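You operate a simulated robot arm through the tools that you are given. There is no shell and no other tool.

You run a simulated robot arm. Do the job below in one go: nothing can be reset, and whatever is moved stays where it is left.

JOB
Fill the tank to its yellow line and quench the basket of hot discs.
Fine: the basket is at 120 C, carry it by its black handle; lift it out at 40 C or less, back on the teal rest; shut the lid; no water over the rim; leave the drain valve shut.

It is judged by the outcome, as a careful person would: the job done as asked, and still so three seconds after it is handed in. It fails if anything else is knocked over, pushed out of place, dropped, spilled or broken. A push-on lid holds only when it is set on centred and level and pressed home; a screw cap is set on level and turned clockwise until tight.

ROBOT AND FRAMES
A 6-joint arm with a two-finger parallel gripper, fixed in place. Base frame: the origin is at the foot of the arm, x ahead of it, y to its left, z up; the work surface is at about z = 860. Readings come in mm, degrees, newtons and seconds.
With the tool pointing down near the work surface it reaches from about 260 to 680 mm from the base axis. Its first joint turns from -166.0 to 166.0 degrees. Payload 1.57 kg.
Tool frame: the origin (TCP) lies between the finger pads and is the grasp point; the fingertips stand 30 mm ahead of it; z points along the fingers, y is the line along which they close. The gripper opens to 110 mm. The fingers are 24 mm wide and 12 mm thick; the gripper's body (48 by 112 mm) begins 78 mm behind the TCP.
Orientation is told as [roll, pitch, yaw] about the base's x, y, z axes, in that order, counted from this pose: with the fingers straight down and closing along the base's y, the tool's x points along the base's -x, its y along +y and its z along -z.

CONTROLS
- The arm moves only by the tool move_arm. Its argument "plan" is a list that holds one entry, the list of rows, each a list of 7 numbers: the turn, a rotation vector about the base's x, y, z in degrees, then the shift along the base's x, y, z in mm, then the closure, from 0 (fully open) to 1 (shut). In form: [[[ax, ay, az, x, y, z, jaw], ...]]. A call has 1 to 20 rows; each row is the pose to reach, as a shift and turn from the pose commanded when the call began. Rows are played at 5 a second. More than 50 mm and 8.6 degrees between two rows, or a gripper value outside its range, and nothing of the call is played. A pose out of reach is approached as far as the arm can. The call stops where the force on the tool passes 90 N (or 10 N more than at its start, if that is more) or the arm is blocked; 0.2 s more then pass. The fingers move at their own pace (about 108 mm/s each) and stop on an object; they squeeze with about 20 N. The grip force told is the motor's: it shows also when the fingers shut on nothing. Time passes only in rows, and 0.2 s behind the last, so rows that repeat a pose let the fingers close. The reply holds the time, the measured pose of the TCP, the force on the tool along the base axes, the opening and the grip force, in the units named above and with some noise, with the torque about the TCP (base axes, N m) and any sound that the robot's microphone picked up, and new pictures: "show" is both (left out), scene, wrist or none.
- Cameras (640 x 400 px; columns grow to the right, rows downward): "scene" is fixed at [49.2, 652.5, 1563.7]; the picture's right is [-0.80, -0.60, 0.00], its down [-0.39, 0.52, -0.76] and it looks along [0.46, -0.61, -0.65] (base axes); focal length 270 px, centre (320, 200). "wrist" rides on the gripper at [70, 16, -141] in the tool frame; the picture's right is [-0.23, 0.97, 0.00], its down [-0.86, -0.20, -0.48] and it looks along [-0.47, -0.11, 0.88] (tool axes); focal length 222 px, centre (320, 200).
- lift_body(by): slides the trunk up (or, below 0, down) by that many mm; the arm rides with it, the base frame stays. It gives what a move gives, with no picture.
- measure_at(camera, pixels): for up to 12 pixels [column, row] of the newest picture of that camera ("zoom" is the newest enlarged one), the place [x, y, z] in the base frame of the surface seen there, good to about 2 mm. It takes no simulated time.
- inspect(camera, box): a new picture of the part [left, top, right, bottom] of that camera's present view, enlarged. It takes no simulated time.
- finish_job(): hands the job in; it is judged then, once.

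Open the gripper and draw the arm clear of the work before you hand the job in, unless the task says otherwise.

The tools are called after "Call:" as a command line: name --argument value ..., lists and objects as JSON in quotes. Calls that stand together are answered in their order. move_arm: Moves the arm, as the interface text tells. Its arguments: {"type":"object","properties":{"plan":{"type":"array","items":{"type":"array","items":{"type":"array","items":{"type":"number"}}}},"show":{"type":"string","enum":["both","scene","wrist","none"]}},"required":["plan"]} The other tools are called the same way: lift_body (by) slides the trunk up or down; measure_at (camera, pixels) gives the place of the surface under pixels of a picture; inspect (camera, box) takes an enlarged picture of a part of a camera's view; finish_job () hands the job in.

At the start:

```text
time_s: 0.0
position: [434.8, 272.1, 1349.1]
ee_rot: [0.0, 0.0, 0.0]
wrist_force: [-0.6, -0.1, 0.8]
ft_torque: [0.01, 0.0, 0.04]
finger_gap: 110.0
grip_force: 0.0
trunk travel left (down, up): [-275.0, 315.0]
```

scene: 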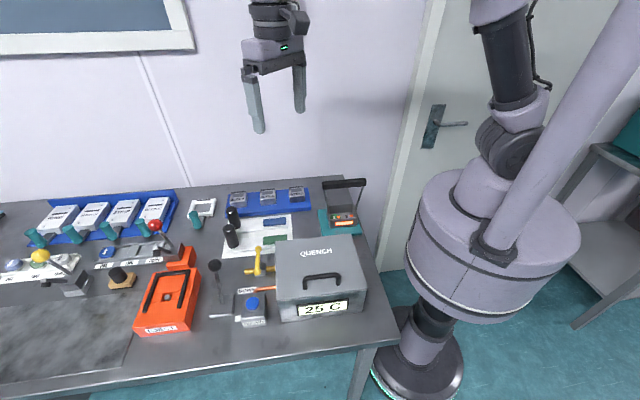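
wrist: 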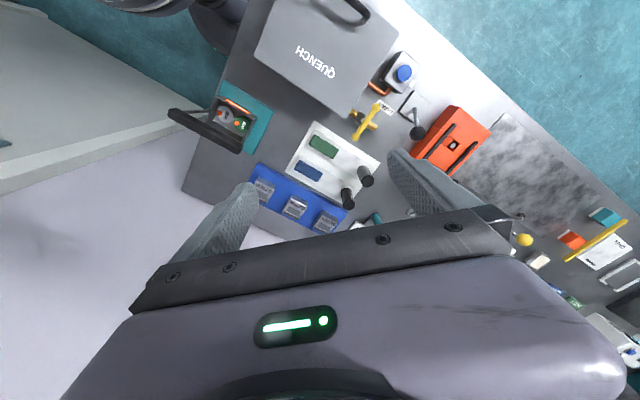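

I start by looking closer at the quench tank, basket, and valves in the scene and wrist pictures.

Call:
inspect --camera "scene" --box '[200, 170, 400, 340]'

Call:
inspect --camera "wrist" --box '[160, 0, 500, 220]'

Call:
inspect --camera "scene" --box '[0, 170, 220, 350]'

```text
2.35 times, centred on (300, 255) of scene
```

zoom: 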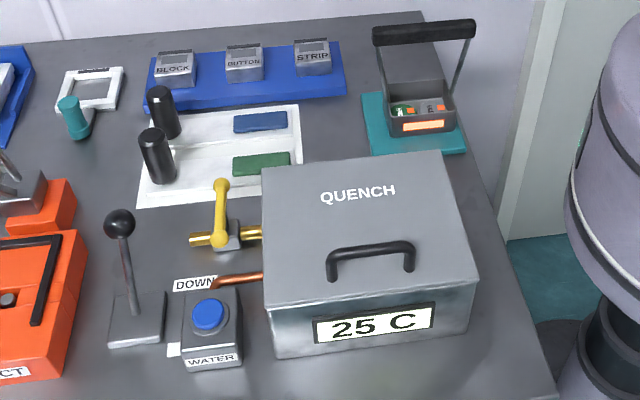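

```text
1.82 times, centred on (330, 110) of wrist
```

zoom: 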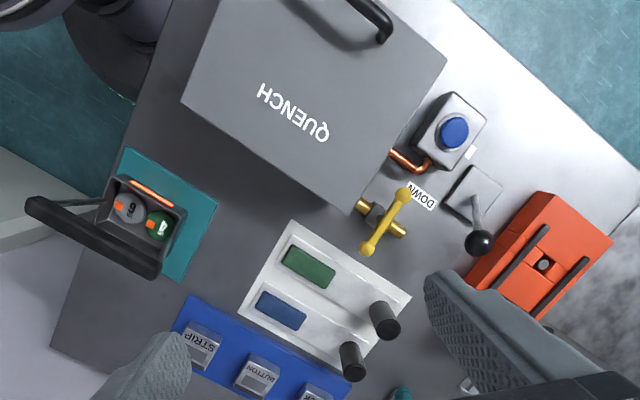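

```text
2.22 times, centred on (110, 260) of scene
```

zoom: 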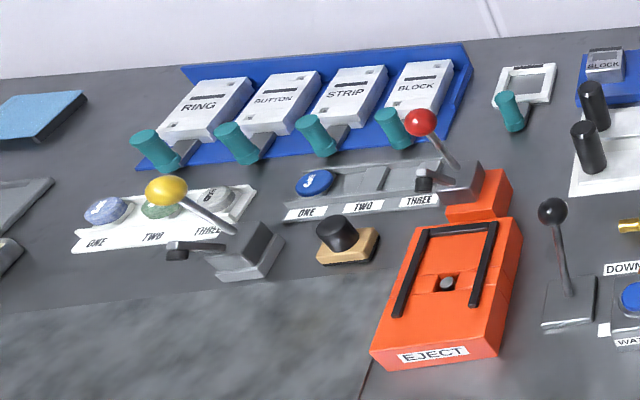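

The tank's lid with black handle, the yellow drain valve, blue WATER button, black-knobbed lever and the basket on the teal rest can be seen. I enlarge the tank region further and measure it.

Call:
inspect --camera "scene" --box '[220, 220, 380, 330]'

Call:
measure_at --camera "scene" --pixels '[[276, 242], [350, 236], [364, 286], [280, 295], [282, 320], [362, 310], [307, 278], [337, 276], [322, 274], [252, 302], [258, 249], [215, 265]]'

Call:
inspect --camera "scene" --box '[300, 165, 390, 245]'

Call:
measure_at --camera "zoom" --pixels '[[170, 130], [440, 110], [300, 120], [240, 400], [430, 370], [300, 440], [170, 290], [460, 470]]'

```text
3.64 times, centred on (300, 275) of scene
```

zoom: 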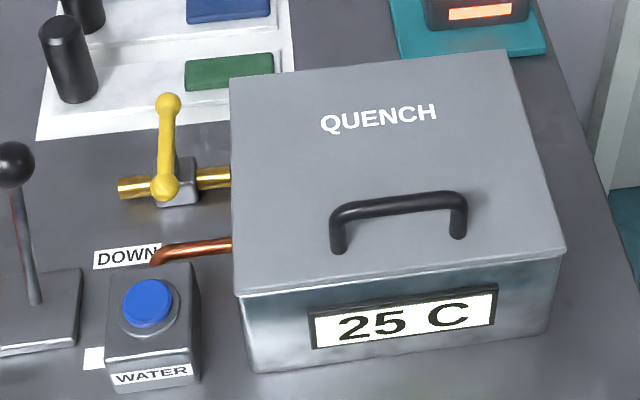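

```text
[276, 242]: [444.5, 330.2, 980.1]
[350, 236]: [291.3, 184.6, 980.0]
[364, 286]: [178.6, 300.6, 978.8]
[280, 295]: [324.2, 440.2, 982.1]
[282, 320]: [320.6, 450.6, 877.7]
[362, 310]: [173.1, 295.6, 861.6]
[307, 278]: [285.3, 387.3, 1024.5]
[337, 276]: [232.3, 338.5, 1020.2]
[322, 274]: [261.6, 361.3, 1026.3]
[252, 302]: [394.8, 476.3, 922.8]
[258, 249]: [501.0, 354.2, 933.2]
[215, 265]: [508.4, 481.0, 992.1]
```

```text
5.00 times, centred on (345, 205) of scene
```

zoom: 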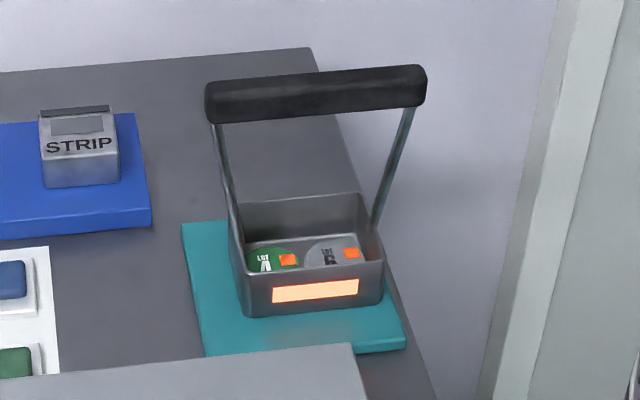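

```text
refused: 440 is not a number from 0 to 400
```

Next I measure the basket's parts, the handle, and the controls near the tank.

Call:
measure_at --camera "zoom" --pixels '[[215, 105], [420, 85], [315, 95], [225, 170], [400, 140], [250, 205], [360, 197], [242, 275], [380, 265], [245, 312], [200, 340], [400, 345]]'

Call:
inspect --camera "scene" --box '[200, 225, 290, 335]'

Call:
measure_at --camera "zoom" --pixels '[[300, 20], [300, 100], [340, 150], [370, 110], [300, 300], [250, 390], [190, 300], [120, 160], [155, 340], [280, 130], [260, 200], [350, 200]]'

```text
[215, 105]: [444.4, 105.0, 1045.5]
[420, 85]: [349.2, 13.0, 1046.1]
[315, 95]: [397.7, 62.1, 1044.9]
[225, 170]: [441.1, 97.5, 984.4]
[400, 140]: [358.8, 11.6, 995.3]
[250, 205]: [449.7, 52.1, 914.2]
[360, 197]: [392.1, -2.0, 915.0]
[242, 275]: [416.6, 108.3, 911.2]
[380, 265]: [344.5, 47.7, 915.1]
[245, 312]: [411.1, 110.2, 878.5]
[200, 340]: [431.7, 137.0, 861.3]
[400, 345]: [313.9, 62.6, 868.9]
```

```text
3.64 times, centred on (245, 280) of scene
```

zoom: 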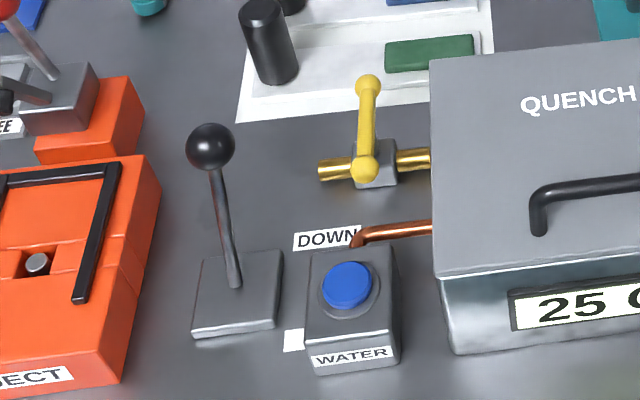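

```text
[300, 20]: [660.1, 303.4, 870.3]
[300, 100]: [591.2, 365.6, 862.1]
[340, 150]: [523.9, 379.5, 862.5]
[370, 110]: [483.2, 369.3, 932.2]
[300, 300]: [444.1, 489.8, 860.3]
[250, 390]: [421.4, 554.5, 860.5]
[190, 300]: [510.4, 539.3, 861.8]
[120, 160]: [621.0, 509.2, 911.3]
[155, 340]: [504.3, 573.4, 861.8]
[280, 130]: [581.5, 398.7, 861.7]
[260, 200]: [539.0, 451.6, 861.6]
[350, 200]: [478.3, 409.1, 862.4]
```

The tank top corners are near (444,330), (291,185), (178,300), (324,440) at z 980, with the lid handle near the -x/+y edge. A second label is hidden behind the WATER box, so I move the wrist camera to look at the controls from the tank side.

Call:
move_arm --plan '[[[0, 0, 0, -21, 30, -27, 0], [0, 0, 0, -42, 60, -54, 0], [0, 0, 0, -63, 90, -81, 0], [0, 0, 0, -84, 120, -108, 0], [0, 0, 0, -105, 150, -135, 0], [0, 0, 0, -126, 180, -162, 0], [0, 0, 0, -145, 212, -190, 0]]]'

```text
time_s: 1.6
position: [285.9, 484.9, 1157.7]
ee_rot: [0.1, 0.0, 0.0]
wrist_force: [1.2, -0.2, 0.6]
ft_torque: [0.0, -0.02, -0.01]
finger_gap: 109.9
grip_force: 0.1
trunk travel left (down, up): [-275.0, 315.0]
```

scene: 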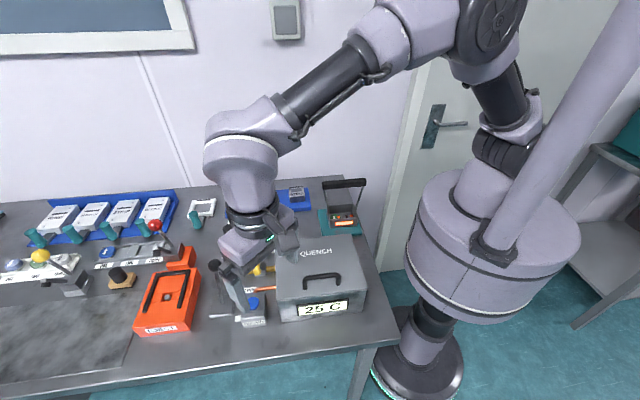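
wrist: 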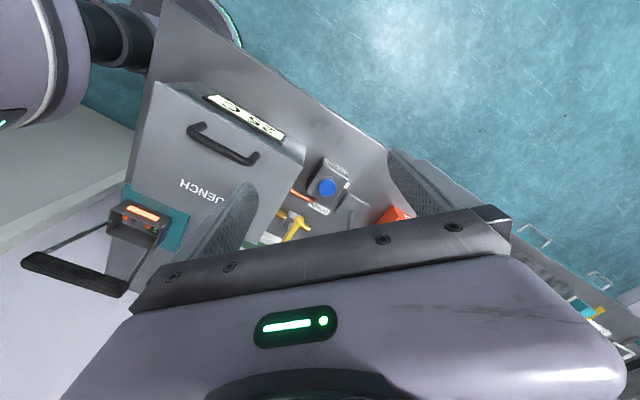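

The wrist camera's clear area is its top half, so I shift toward +x to place the WATER box and the lever base under it.

Call:
move_arm --plan '[[[0, 0, 0, 40, -5, 0, 0], [0, 0, 0, 80, -10, 0, 0], [0, 0, 0, 120, -20, 0, 0], [0, 0, 0, 160, -30, 0, 0], [0, 0, 0, 185, -35, 0, 0]]]' --show "wrist"

Call:
inspect --camera "wrist" --box '[180, 0, 500, 200]'

```text
time_s: 2.8
position: [476.3, 447.5, 1159.9]
ee_rot: [-0.1, -0.1, -0.1]
wrist_force: [0.3, 0.5, -0.5]
ft_torque: [0.0, -0.03, -0.02]
finger_gap: 110.1
grip_force: 0.2
trunk travel left (down, up): [-275.0, 315.0]
```

wrist: 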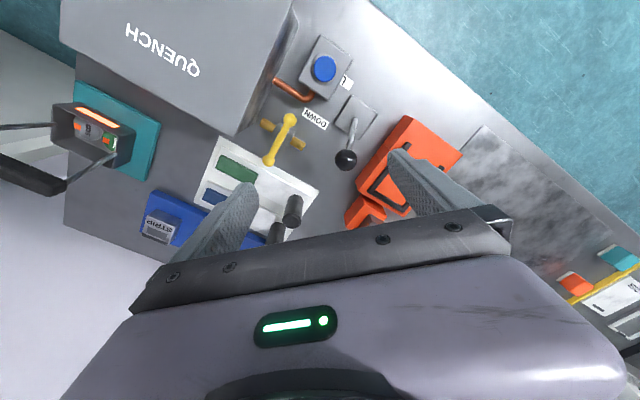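

```text
2.00 times, centred on (340, 100) of wrist
```

zoom: 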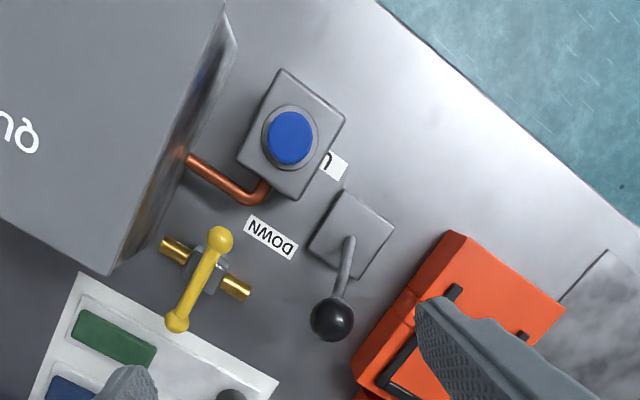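

The black-knobbed lever has UP/DOWN labels and isn't part of this job; the drain lever is crosswise to its pipe (shut). I measure the WATER button, spout and valve.

Call:
measure_at --camera "zoom" --pixels '[[290, 138], [265, 138], [315, 138], [290, 118], [290, 160], [283, 72], [344, 122], [298, 198], [240, 155], [220, 238], [178, 320], [330, 318]]'

Call:
measure_at --camera "wrist" --pixels '[[232, 135], [297, 15], [62, 38], [290, 50], [255, 90], [130, 30], [200, 70], [285, 80]]'

```text
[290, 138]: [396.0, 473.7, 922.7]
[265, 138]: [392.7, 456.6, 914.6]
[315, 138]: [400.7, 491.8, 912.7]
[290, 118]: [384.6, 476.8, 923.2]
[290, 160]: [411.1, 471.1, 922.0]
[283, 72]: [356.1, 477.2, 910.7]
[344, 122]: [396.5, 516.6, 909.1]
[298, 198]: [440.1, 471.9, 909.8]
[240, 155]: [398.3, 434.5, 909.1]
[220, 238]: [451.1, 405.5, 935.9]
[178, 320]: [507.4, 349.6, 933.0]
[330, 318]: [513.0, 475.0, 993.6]
```

```text
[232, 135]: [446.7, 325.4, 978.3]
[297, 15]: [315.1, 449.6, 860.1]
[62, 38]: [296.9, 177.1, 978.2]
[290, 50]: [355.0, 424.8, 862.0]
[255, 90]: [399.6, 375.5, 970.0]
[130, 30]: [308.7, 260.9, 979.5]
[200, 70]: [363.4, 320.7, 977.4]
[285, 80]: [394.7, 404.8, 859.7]
```

The button top is centred at about (397,474,922). Next I turn the gripper to yaw 45 and put the wrist camera above the lid handle to measure it exactly and look for the hinge.

Call:
move_arm --plan '[[[0, 0, 7.5, -26, -8, 0, 0], [0, 0, 15, -52, -16, 0, 0], [0, 0, 22.5, -78, -24, 0, 0], [0, 0, 30, -104, -32, 0, 0], [0, 0, 37.5, -130, -40, 0, 0], [0, 0, 45, -156, -48, 0, 0], [0, 0, 45, -156, -48, 0, 0]]]' --show "both"

Call:
inspect --camera "wrist" --box '[160, 0, 480, 200]'

```text
time_s: 4.4
position: [317.7, 402.0, 1157.8]
ee_rot: [0.0, 0.0, 45.0]
wrist_force: [0.2, -0.8, 0.1]
ft_torque: [0.03, 0.01, -0.01]
finger_gap: 110.1
grip_force: 0.0
trunk travel left (down, up): [-275.0, 315.0]
```

scene: 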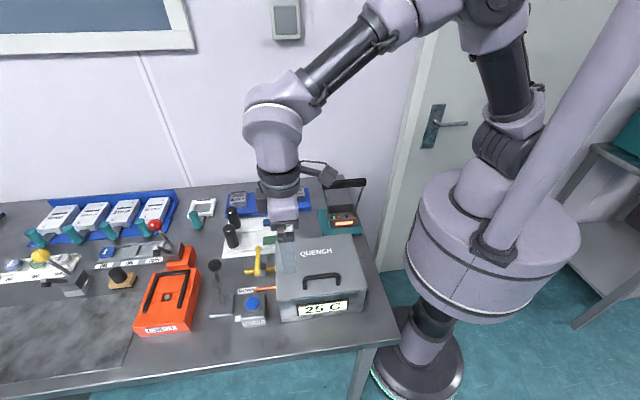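
wrist: 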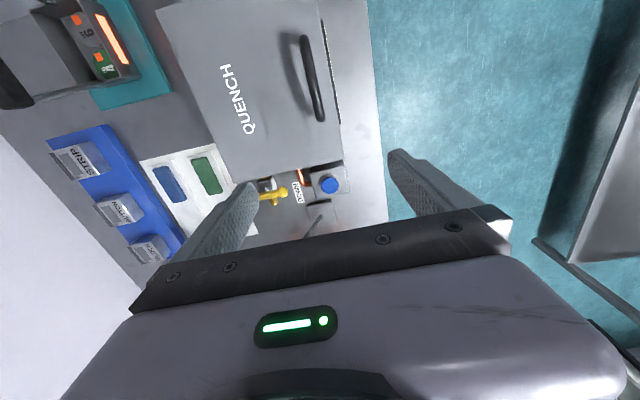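

```text
2.00 times, centred on (320, 100) of wrist
```

zoom: 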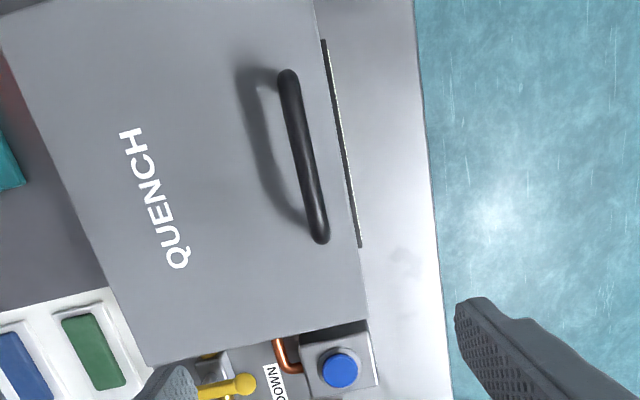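

Call:
measure_at --camera "zoom" --pixels '[[288, 78], [303, 155], [320, 235], [295, 115], [311, 195], [10, 20], [150, 362], [365, 318], [315, 10], [80, 190], [340, 160], [220, 200]]'

```text
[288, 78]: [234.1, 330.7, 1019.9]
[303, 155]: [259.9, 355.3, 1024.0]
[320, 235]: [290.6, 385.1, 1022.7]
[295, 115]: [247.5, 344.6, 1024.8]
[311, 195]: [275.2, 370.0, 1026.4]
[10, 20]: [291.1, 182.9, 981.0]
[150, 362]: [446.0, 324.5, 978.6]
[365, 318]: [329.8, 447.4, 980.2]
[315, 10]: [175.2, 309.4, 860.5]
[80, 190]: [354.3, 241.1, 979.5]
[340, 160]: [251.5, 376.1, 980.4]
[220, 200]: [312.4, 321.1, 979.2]
```

The handle bar's centre is about (261,357), top z 1025, running at about 44 degrees. I shift the camera over the back edge of the tank to look for the hinge before opening.

Call:
move_arm --plan '[[[0, 0, 0, 32, -36, 0, 0], [0, 0, 0, 63, -72, 0, 0], [0, 0, 0, 95, -108, 0, 0], [0, 0, 0, 126, -143, 0, 0], [0, 0, 0, 126, -143, 0, 0]]]' --show "wrist"

Call:
inspect --camera "wrist" --box '[200, 0, 440, 150]'

```text
time_s: 5.6
position: [444.6, 257.4, 1157.8]
ee_rot: [0.0, 0.0, 44.9]
wrist_force: [0.2, -0.2, 0.1]
ft_torque: [-0.01, 0.0, -0.01]
finger_gap: 110.3
grip_force: 0.2
trunk travel left (down, up): [-275.0, 315.0]
```

wrist: 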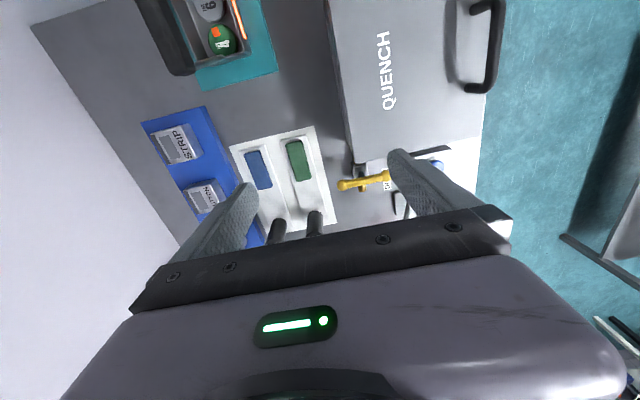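

```text
2.67 times, centred on (320, 75) of wrist
```

zoom: 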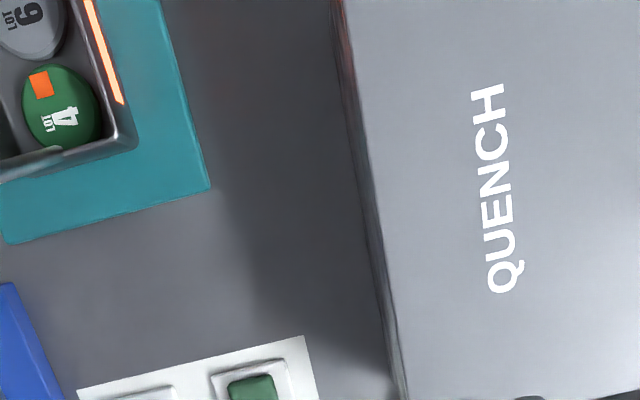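

No separate hinge part shows, but the off-centre handle on the front edge implies a hinge along the back edge. I go above the handle and come down with the fingers straddling the bar.

Call:
move_arm --plan '[[[0, 0, -0.5, -37, 20, 0, 0], [0, 0, -0.9, -74, 40, 0, 0], [0, 0, -0.9, -111, 60, 0, 0], [0, 0, -0.9, -148, 80, 0, 0], [0, 0, -0.9, -183.6, 100.1, 0, 0], [0, 0, -0.9, -183.6, 100.1, -40, 0], [0, 0, -0.9, -183.6, 100.1, -80, 0], [0, 0, -0.9, -183.6, 100.1, -116, 0], [0, 0, -0.9, -183.6, 100.1, -116, 0]]]' --show "both"

Call:
inspect --camera "scene" --box '[250, 200, 400, 330]'

```text
time_s: 7.6
position: [259.2, 356.9, 1041.2]
ee_rot: [0.0, 0.0, 44.1]
wrist_force: [0.4, 0.7, 1.3]
ft_torque: [0.02, -0.01, -0.02]
finger_gap: 109.9
grip_force: 0.0
trunk travel left (down, up): [-275.0, 315.0]
```

scene: 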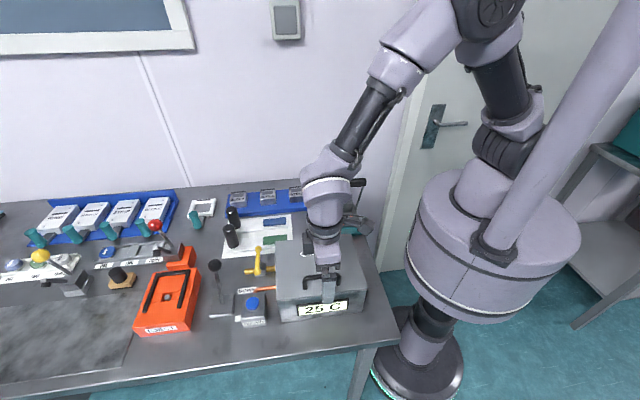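
wrist: 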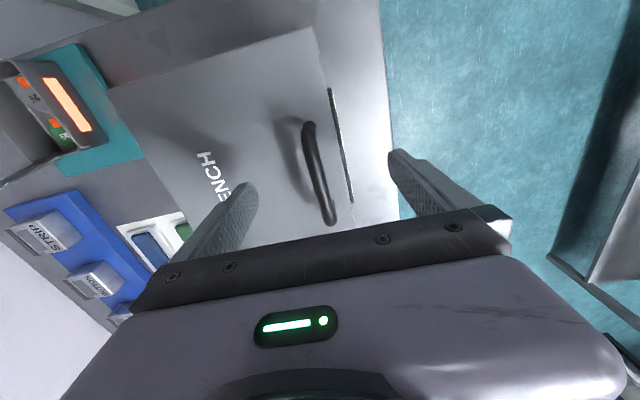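

```text
3.08 times, centred on (325, 265) of scene
```

zoom: 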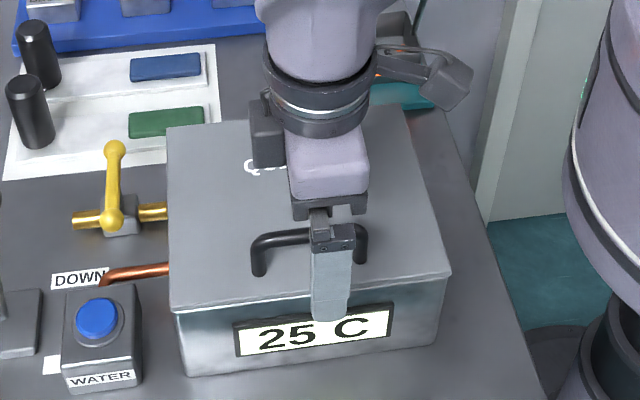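

The fingers straddle the bar at its middle with zero contact force. I close the gripper on the bar.

Call:
move_arm --plan '[[[0, 0, 0, 0, 0, 0, 0.6], [0, 0, 0, 0, 0, 0, 0.8], [0, 0, 0, 0, 0, 0, 1], [0, 0, 0, 0, 0, 0, 1], [0, 0, 0, 0, 0, 0, 1]]]' --show "wrist"

```text
time_s: 8.8
position: [259.0, 356.1, 1040.9]
ee_rot: [0.0, 0.1, 44.0]
wrist_force: [5.3, -4.9, -2.3]
ft_torque: [0.01, -0.23, 0.74]
finger_gap: 11.6
grip_force: 29.3
trunk travel left (down, up): [-275.0, 315.0]
```

wrist: 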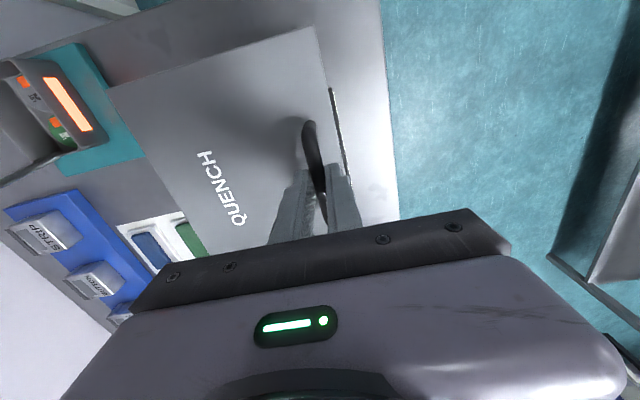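

The grip holds the bar (gap 11.6 mm, 29 N). I start the opening arc gently, about 10 degrees around the back edge, watching the force.

Call:
move_arm --plan '[[[0, 0, 0, 1.0, -1.0, 3.8, 1], [0, 0, 0, 1.8, -1.9, 7.7, 1], [0, 0, 0, 3.9, -4.0, 15.3, 1], [0, 0, 0, 7.0, -7.3, 25.2, 1], [0, 0, 0, 7.0, -7.3, 25.2, 1]]]' --show "both"

Call:
inspect --camera "scene" --box '[250, 200, 400, 330]'

```text
time_s: 10.0
position: [266.9, 349.1, 1067.7]
ee_rot: [-0.1, 0.1, 44.0]
wrist_force: [-6.5, -12.4, -3.1]
ft_torque: [-0.59, 0.47, 0.68]
finger_gap: 11.7
grip_force: 29.0
trunk travel left (down, up): [-275.0, 315.0]
```

scene: 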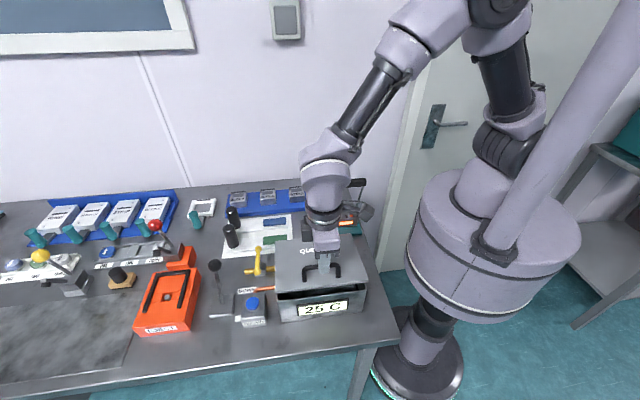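
wrist: 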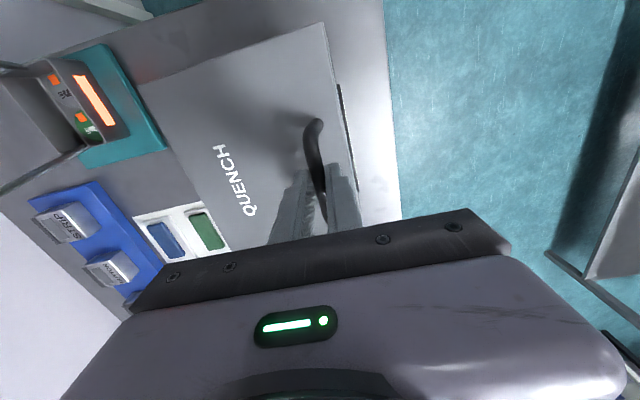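

```text
3.08 times, centred on (325, 265) of scene
```

zoom: 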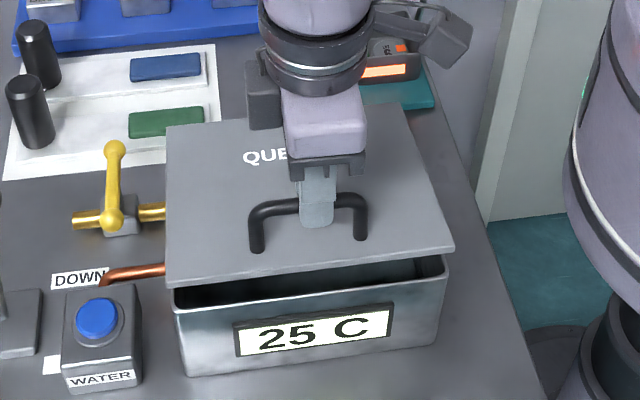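

The lid swings up about the back edge as expected, with small forces. I carry on the arc to about 45 degrees, keeping the tool vertical so the bar turns in the grip.

Call:
move_arm --plan '[[[0, 0, 0, 3.5, -5.8, 11.8, 1], [0, 0, 0, 8.8, -11.3, 23.0, 1], [0, 0, 0, 14.7, -17.6, 33.5, 1], [0, 0, 0, 21.3, -24.4, 43.2, 1], [0, 0, 0, 28.4, -31.9, 52.1, 1], [0, 0, 0, 36.0, -39.8, 60.0, 1], [0, 0, 0, 44.1, -48.3, 66.9, 1], [0, 0, 0, 44.1, -48.3, 66.9, 1]]]' --show "both"

Call:
inspect --camera "scene" --box '[250, 170, 410, 330]'

```text
time_s: 11.8
position: [309.8, 301.7, 1134.6]
ee_rot: [0.0, -0.1, 43.9]
wrist_force: [-2.7, 18.2, 21.5]
ft_torque: [0.44, 0.05, 0.24]
finger_gap: 11.8
grip_force: 29.6
trunk travel left (down, up): [-275.0, 315.0]
```

scene: 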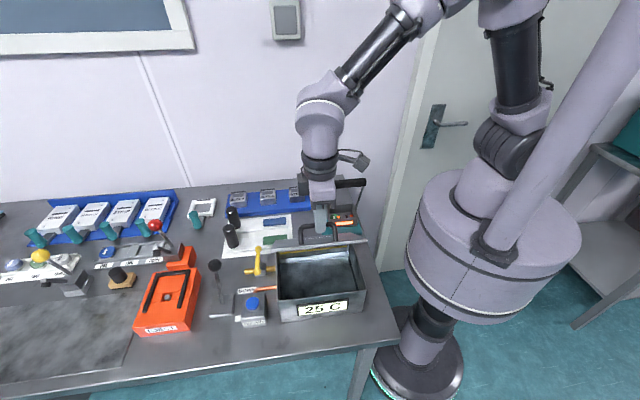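
wrist: 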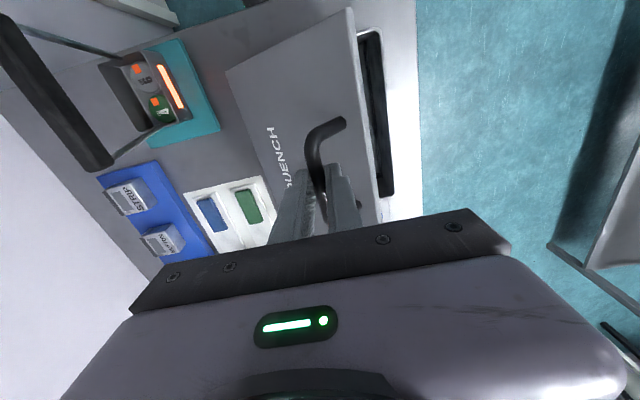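

```text
2.50 times, centred on (330, 250) of scene
```

zoom: 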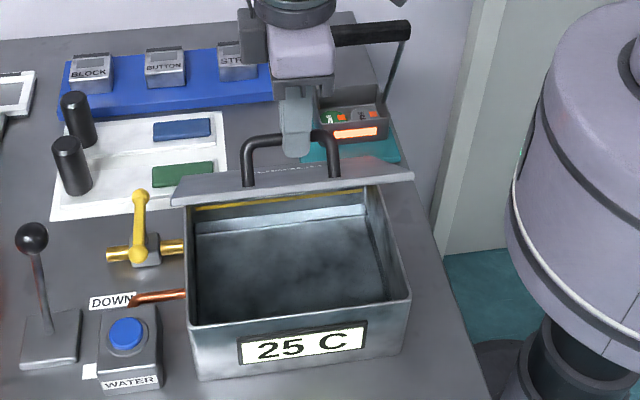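

The lid is half open and the yellow line can be seen on the inner back wall (zoom row ~197). The force points outward along the lid radius, so I measure the lid edge and handle to refine the arc.

Call:
measure_at --camera "zoom" --pixels '[[180, 200], [290, 188], [405, 178], [250, 150], [330, 140], [200, 207], [350, 190], [215, 215], [200, 330], [410, 295], [195, 210], [375, 185]]'

Call:
measure_at --camera "wrist" --pixels '[[350, 20], [375, 190], [230, 75], [245, 125], [340, 125], [312, 150], [300, 60]]'

```text
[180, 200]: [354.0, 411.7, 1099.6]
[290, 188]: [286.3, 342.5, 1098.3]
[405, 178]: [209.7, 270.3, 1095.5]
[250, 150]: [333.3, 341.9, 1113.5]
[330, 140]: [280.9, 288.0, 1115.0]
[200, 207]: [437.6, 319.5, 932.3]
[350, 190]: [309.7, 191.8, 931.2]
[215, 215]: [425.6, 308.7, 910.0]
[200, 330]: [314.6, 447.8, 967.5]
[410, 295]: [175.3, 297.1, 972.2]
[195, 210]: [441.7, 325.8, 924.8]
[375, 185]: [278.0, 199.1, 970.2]
```

```text
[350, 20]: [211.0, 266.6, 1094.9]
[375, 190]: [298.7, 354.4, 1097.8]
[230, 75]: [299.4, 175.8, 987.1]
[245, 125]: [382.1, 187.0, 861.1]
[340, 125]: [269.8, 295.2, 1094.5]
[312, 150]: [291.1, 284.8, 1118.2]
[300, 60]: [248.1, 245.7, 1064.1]
```

Lid edge is at about 43 degrees open; the true radius looks slightly larger than I assumed. I continue with a refined arc to roughly 68 degrees.

Call:
move_arm --plan '[[[0, 0, 0, 0, 0, 2, 1], [0, 0, 0, 9.1, -9.5, 8.9, 1], [0, 0, 0, 18.3, -19.2, 14.4, 1], [0, 0, 0, 27.8, -29.1, 18.8, 1], [0, 0, 0, 37.5, -39.3, 21.9, 1], [0, 0, 0, 47.4, -49.6, 23.8, 1], [0, 0, 0, 47.4, -49.6, 23.8, 1]]]' --show "both"

Call:
inspect --camera "scene" --box '[250, 170, 410, 330]'

```text
time_s: 13.4
position: [359.9, 253.0, 1159.3]
ee_rot: [0.0, 0.0, 44.0]
wrist_force: [3.3, 5.1, -4.6]
ft_torque: [0.11, -0.05, -0.07]
finger_gap: 11.5
grip_force: 29.3
trunk travel left (down, up): [-275.0, 315.0]
```

scene: 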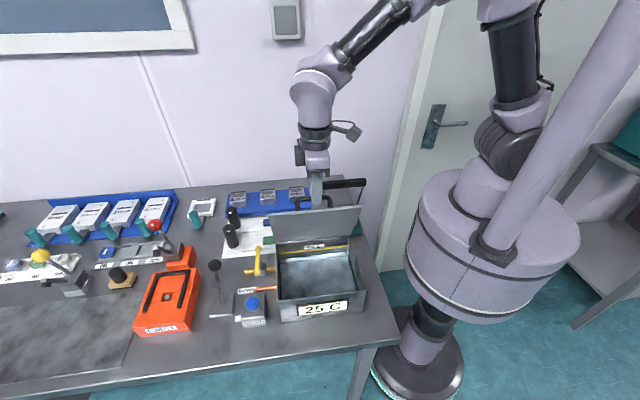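
wrist: 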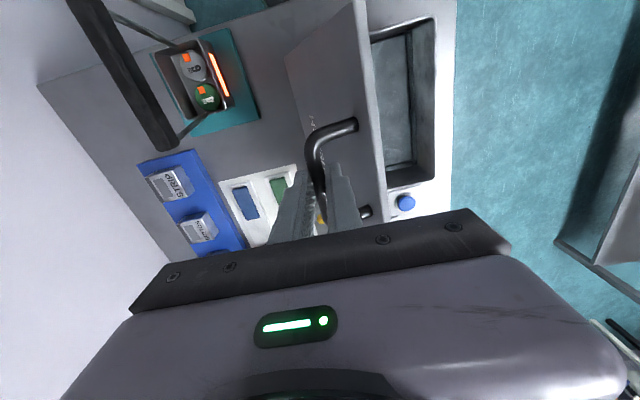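

```text
2.50 times, centred on (330, 250) of scene
```

zoom: 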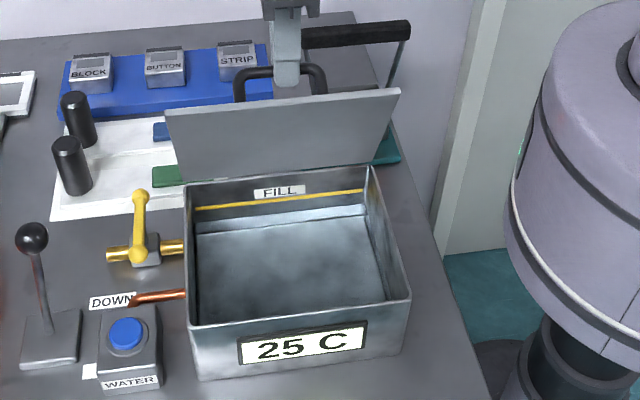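

Forces are near zero now, and a "FILL" label with yellow line shows on the back wall. I continue the arc to about 88 degrees.

Call:
move_arm --plan '[[[0, 0, 0, 10.0, -10.4, 0.6, 1], [0, 0, 0, 19.9, -20.8, 0, 1], [0, 0, 0, 29.8, -31.2, -1.9, 1], [0, 0, 0, 39.5, -41.3, -5.0, 1], [0, 0, 0, 39.5, -41.3, -5.0, 1]]]' --show "both"

Call:
inspect --camera "scene" --box '[250, 150, 410, 330]'

```text
time_s: 14.6
position: [399.7, 212.0, 1152.3]
ee_rot: [0.0, 0.1, 44.2]
wrist_force: [4.1, 6.7, -4.1]
ft_torque: [0.27, -0.2, -0.1]
finger_gap: 11.8
grip_force: 28.8
trunk travel left (down, up): [-275.0, 315.0]
```

scene: 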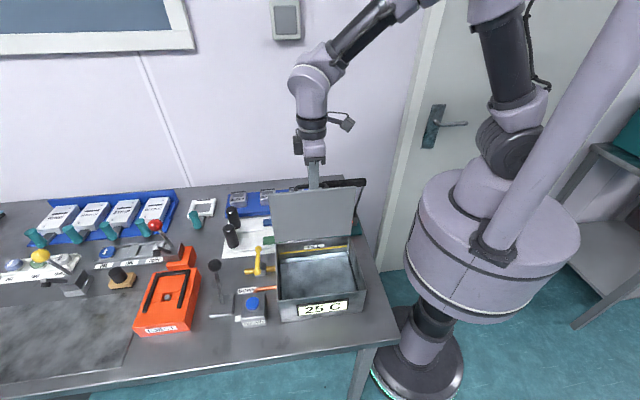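
wrist: 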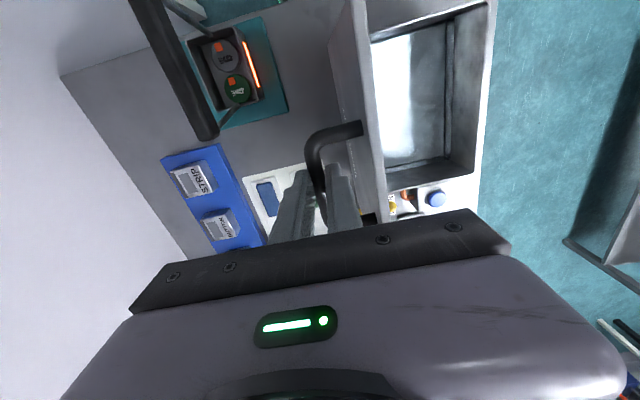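

```text
2.22 times, centred on (330, 240) of scene
```

zoom: 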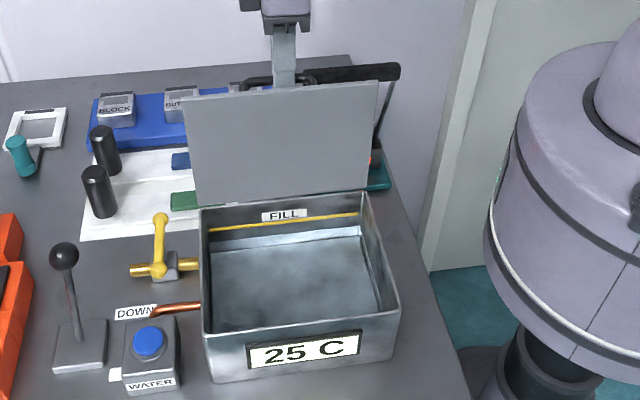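

The lid is near vertical with low force. I go on in small steps to about 98 degrees to find its rest stop.

Call:
move_arm --plan '[[[0, 0, 0, 4.8, -5.0, -2.0, 1], [0, 0, 0, 9.5, -10.0, -4.4, 1], [0, 0, 0, 14.2, -14.8, -7.0, 1], [0, 0, 0, 18.7, -19.6, -9.9, 1], [0, 0, 0, 18.7, -19.6, -9.9, 1]]]' --show "both"

Call:
inspect --camera "scene" --box '[250, 150, 410, 330]'

```text
time_s: 15.8
position: [419.3, 192.8, 1143.4]
ee_rot: [0.0, 0.1, 44.0]
wrist_force: [4.5, 7.0, -3.1]
ft_torque: [0.34, -0.19, -0.1]
finger_gap: 11.7
grip_force: 29.3
trunk travel left (down, up): [-275.0, 315.0]
```

scene: 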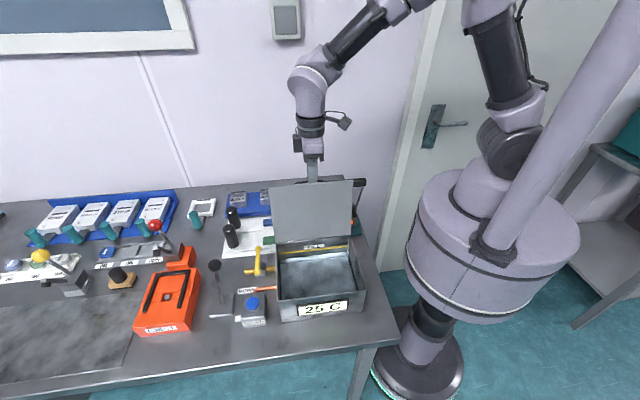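
wrist: 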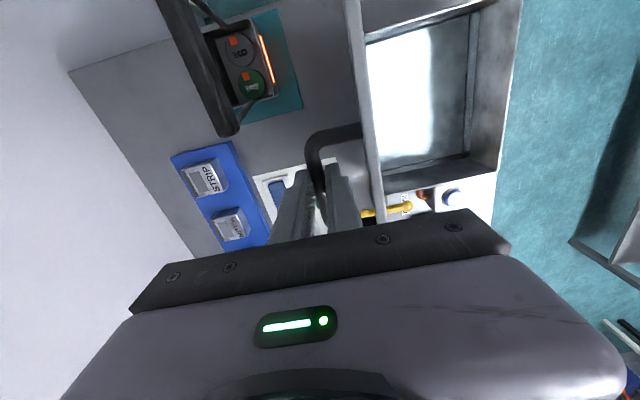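

```text
2.22 times, centred on (330, 240) of scene
```

zoom: 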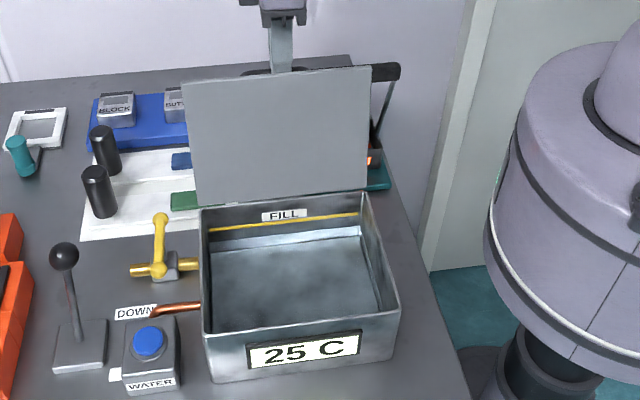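

Still low force. I measure the lid plate to know its actual angle before going further.

Call:
measure_at --camera "zoom" --pixels '[[190, 88], [365, 72], [280, 80], [280, 120], [285, 180], [200, 200], [365, 185]]'

Call:
measure_at --camera "wrist" --pixels '[[355, 20], [372, 180], [345, 130], [365, 100], [440, 15], [510, 15], [440, 100], [200, 60], [228, 125], [175, 5], [240, 60], [262, 50]]'

```text
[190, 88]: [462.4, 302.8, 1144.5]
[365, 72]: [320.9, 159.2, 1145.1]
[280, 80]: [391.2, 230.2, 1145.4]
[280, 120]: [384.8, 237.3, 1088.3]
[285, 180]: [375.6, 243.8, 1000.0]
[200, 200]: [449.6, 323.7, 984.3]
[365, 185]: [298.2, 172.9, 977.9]
```

```text
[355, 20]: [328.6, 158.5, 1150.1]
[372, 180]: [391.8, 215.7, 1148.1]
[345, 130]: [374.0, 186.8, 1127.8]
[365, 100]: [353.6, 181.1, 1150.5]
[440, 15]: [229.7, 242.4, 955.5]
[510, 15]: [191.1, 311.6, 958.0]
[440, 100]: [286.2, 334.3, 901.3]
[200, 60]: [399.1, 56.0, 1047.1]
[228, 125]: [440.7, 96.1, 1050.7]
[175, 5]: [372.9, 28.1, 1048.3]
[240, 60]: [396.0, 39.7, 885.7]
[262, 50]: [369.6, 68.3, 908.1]
```

The lid is about 8 degrees past vertical. I move a little further in small steps to find where its stop is.

Call:
move_arm --plan '[[[0, 0, 0, 2.2, -2.3, -1.6, 1], [0, 0, 0, 4.4, -4.6, -3.2, 1], [0, 0, 0, 6.6, -6.9, -4.9, 1], [0, 0, 0, 8.8, -9.3, -6.6, 1], [0, 0, 0, 8.8, -9.3, -6.6, 1]]]' --show "none"

```text
time_s: 17.0
position: [420.4, 187.2, 1138.2]
ee_rot: [-0.2, 0.0, 44.0]
wrist_force: [-27.8, 39.0, 21.9]
ft_torque: [0.75, 0.72, -0.02]
finger_gap: 11.8
grip_force: 28.9
trunk travel left (down, up): [-275.0, 315.0]
```

The force jumped (about 47 N against +n), so the stop is at roughly 100 degrees. I back off a few mm to unload and then open the gripper slowly to let the lid rest on its stop.

Call:
move_arm --plan '[[[0, 0, 0, -3, 3.1, 2.2, 1], [0, 0, 0, -6, 6.2, 4.4, 1], [0, 0, 0, -6, 6.2, 4.4, 1]]]' --show "none"

```text
time_s: 17.8
position: [419.9, 189.1, 1140.4]
ee_rot: [0.0, 0.2, 44.0]
wrist_force: [-8.6, 4.7, -23.4]
ft_torque: [0.03, 0.19, -0.07]
finger_gap: 12.1
grip_force: 29.2
trunk travel left (down, up): [-275.0, 315.0]
```

Force is light now (about 9 N into the stop). I open the fingers partway and watch whether the lid stays.

Call:
move_arm --plan '[[[0, 0, 0, 0, 0, 0, 0.85], [0, 0, 0, 0, 0, 0, 0.75], [0, 0, 0, 0, 0, 0, 0.7], [0, 0, 0, 0, 0, 0, 0.7]]]' --show "both"

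Call:
inspect --camera "wrist" --box '[200, 0, 520, 240]'

```text
time_s: 18.8
position: [420.1, 188.6, 1140.7]
ee_rot: [0.0, 0.1, 44.0]
wrist_force: [-0.2, 0.0, 0.0]
ft_torque: [0.02, 0.0, -0.02]
finger_gap: 33.1
grip_force: 0.0
trunk travel left (down, up): [-275.0, 315.0]
```

scene: 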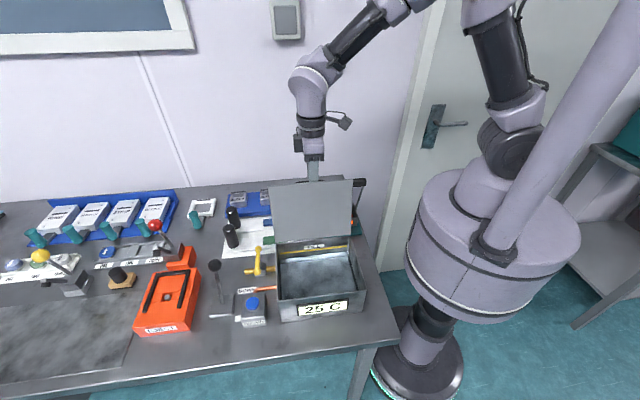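
wrist: 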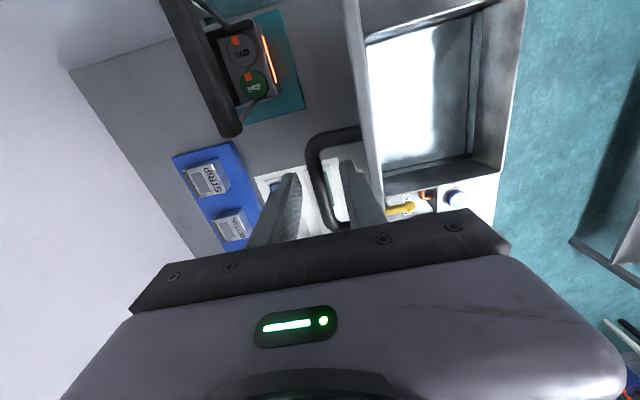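

```text
1.67 times, centred on (360, 120) of wrist
```

zoom: 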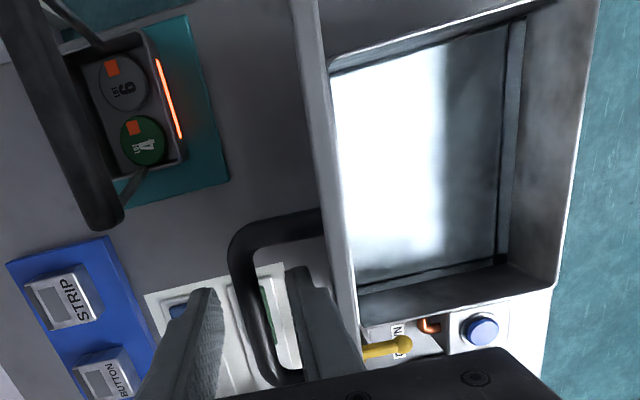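

The lid rests by itself on its stop with zero force on the tool. I withdraw straight up, clear of the handle.

Call:
move_arm --plan '[[[0, 0, 0, 0, 0, 20, 0.7], [0, 0, 0, 0, 0, 50, 0.7], [0, 0, 0, 0, 0, 90, 0.7], [0, 0, 0, 0, 0, 130, 0.7], [0, 0, 0, 0, 0, 130, 0.7]]]' --show "both"

Call:
inspect --camera "scene" --box '[260, 220, 380, 330]'

Call:
measure_at --camera "zoom" --pixels '[[150, 90], [250, 80], [150, 101], [250, 91], [330, 80], [120, 105], [180, 130], [200, 200], [250, 220], [150, 110], [290, 130], [100, 220]]'

```text
time_s: 20.0
position: [419.5, 188.0, 1269.8]
ee_rot: [0.0, -0.1, 44.1]
wrist_force: [-0.3, -0.3, -0.4]
ft_torque: [0.01, 0.01, 0.01]
finger_gap: 32.9
grip_force: 0.1
trunk travel left (down, up): [-275.0, 315.0]
```

scene: 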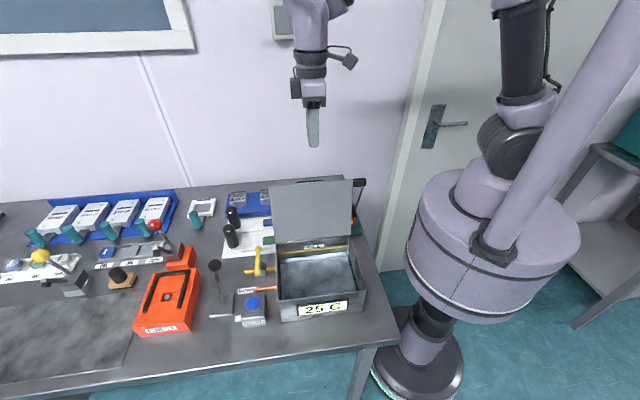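
wrist: 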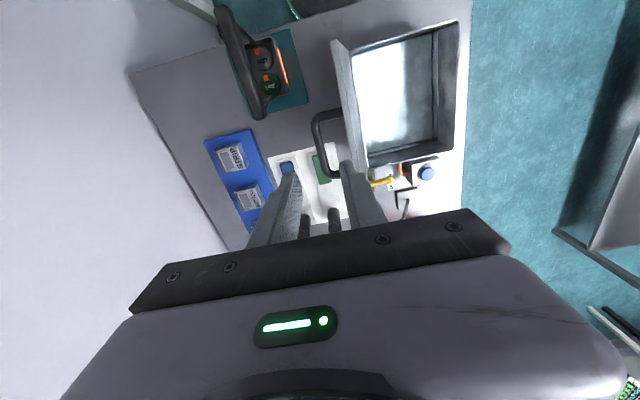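

```text
3.64 times, centred on (320, 275) of scene
```

zoom: 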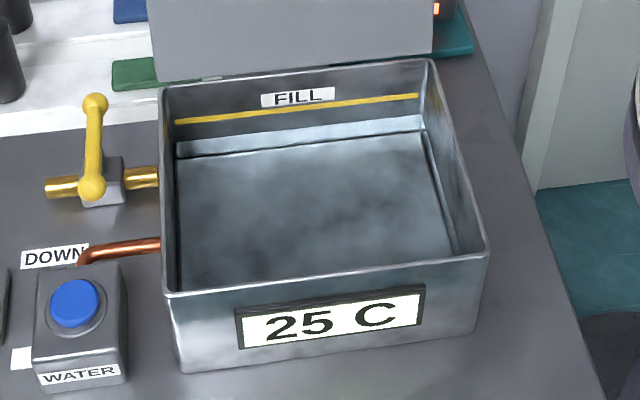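

```text
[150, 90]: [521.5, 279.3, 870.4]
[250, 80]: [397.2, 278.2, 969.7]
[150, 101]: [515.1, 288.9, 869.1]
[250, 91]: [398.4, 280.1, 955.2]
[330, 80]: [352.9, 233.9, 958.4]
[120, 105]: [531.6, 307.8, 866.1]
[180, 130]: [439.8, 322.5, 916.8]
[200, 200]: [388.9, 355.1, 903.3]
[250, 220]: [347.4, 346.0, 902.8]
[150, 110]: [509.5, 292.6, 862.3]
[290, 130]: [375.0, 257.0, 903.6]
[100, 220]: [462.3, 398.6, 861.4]
```

The water (or floor) surface inside measures z≈903. I measure the yellow line height and the rim.

Call:
measure_at --camera "zoom" --pixels '[[180, 121], [300, 108], [400, 98], [416, 97], [180, 150], [300, 138], [400, 128], [435, 160], [450, 240], [180, 270], [330, 265], [300, 90]]'

Call:
inspect --camera "wrist" --box '[320, 10, 480, 170]'

Call:
measure_at --camera "zoom" --pixels '[[200, 100], [250, 200], [400, 250], [420, 150], [440, 300], [300, 330], [460, 60], [350, 100]]'

```text
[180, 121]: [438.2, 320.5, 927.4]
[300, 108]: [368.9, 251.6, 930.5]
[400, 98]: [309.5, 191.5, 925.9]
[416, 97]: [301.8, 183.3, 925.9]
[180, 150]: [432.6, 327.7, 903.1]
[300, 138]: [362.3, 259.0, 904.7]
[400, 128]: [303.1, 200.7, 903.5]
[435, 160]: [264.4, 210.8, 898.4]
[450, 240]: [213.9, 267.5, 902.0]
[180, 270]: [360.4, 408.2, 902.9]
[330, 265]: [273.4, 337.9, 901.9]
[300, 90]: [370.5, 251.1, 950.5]
```

```text
2.50 times, centred on (400, 90) of wrist
```

zoom: 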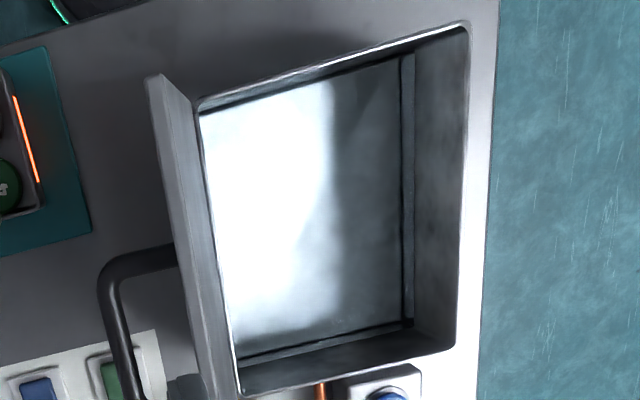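

```text
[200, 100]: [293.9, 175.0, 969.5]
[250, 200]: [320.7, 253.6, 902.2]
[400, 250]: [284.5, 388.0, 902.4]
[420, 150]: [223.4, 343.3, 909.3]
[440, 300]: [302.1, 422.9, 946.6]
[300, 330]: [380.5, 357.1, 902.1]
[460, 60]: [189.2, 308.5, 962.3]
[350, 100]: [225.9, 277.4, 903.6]
```

Water surface is z≈903 and the yellow line z≈928, with the rim near 972. I now go over to above the WATER button with the fingers shut, staying above the lid.

Call:
move_arm --plan '[[[0, 0, 0, -3, 41, 0, 0.8], [0, 0, 0, -6, 82, 0, 0.9], [0, 0, 0, -9, 123, 0, 1], [0, 0, 0, -12, 164, 0, 1], [0, 0, 0, -15, 205, 0, 1], [0, 0, 0, -18, 246, 0, 1], [0, 0, 0, -22, 286, 0, 1], [0, 0, 0, -22, 286, -45, 1], [0, 0, 0, -22, 286, -90, 1], [0, 0, 0, -22, 286, -135, 1], [0, 0, 0, -22, 286, -180, 1], [0, 0, 0, -22, 286, -225, 1], [0, 0, 0, -22, 286, -270, 1], [0, 0, 0, -22, 286, -290, 1], [0, 0, 0, -22, 286, -290, 1]]]' --show "both"

Call:
inspect --camera "scene" --box '[220, 220, 380, 330]'

```text
time_s: 23.2
position: [398.6, 475.2, 980.4]
ee_rot: [0.0, 0.0, 44.0]
wrist_force: [-0.1, 0.2, -0.3]
ft_torque: [0.01, -0.02, -0.04]
finger_gap: 0.1
grip_force: 19.9
trunk travel left (down, up): [-275.0, 315.0]
```

scene: 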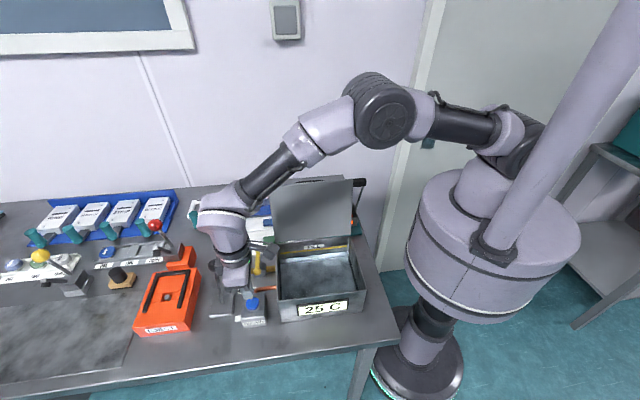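
wrist: 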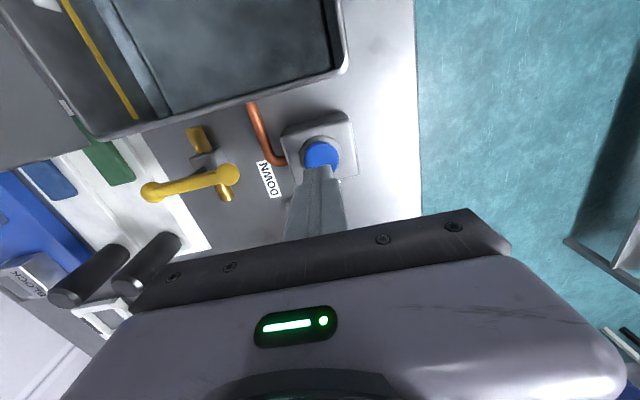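

```text
3.64 times, centred on (300, 275) of scene
```

zoom: 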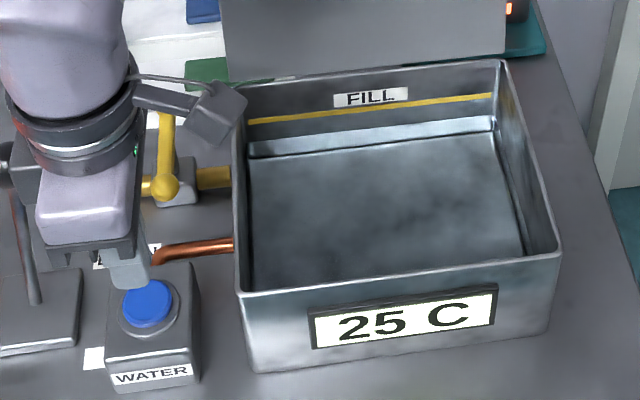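

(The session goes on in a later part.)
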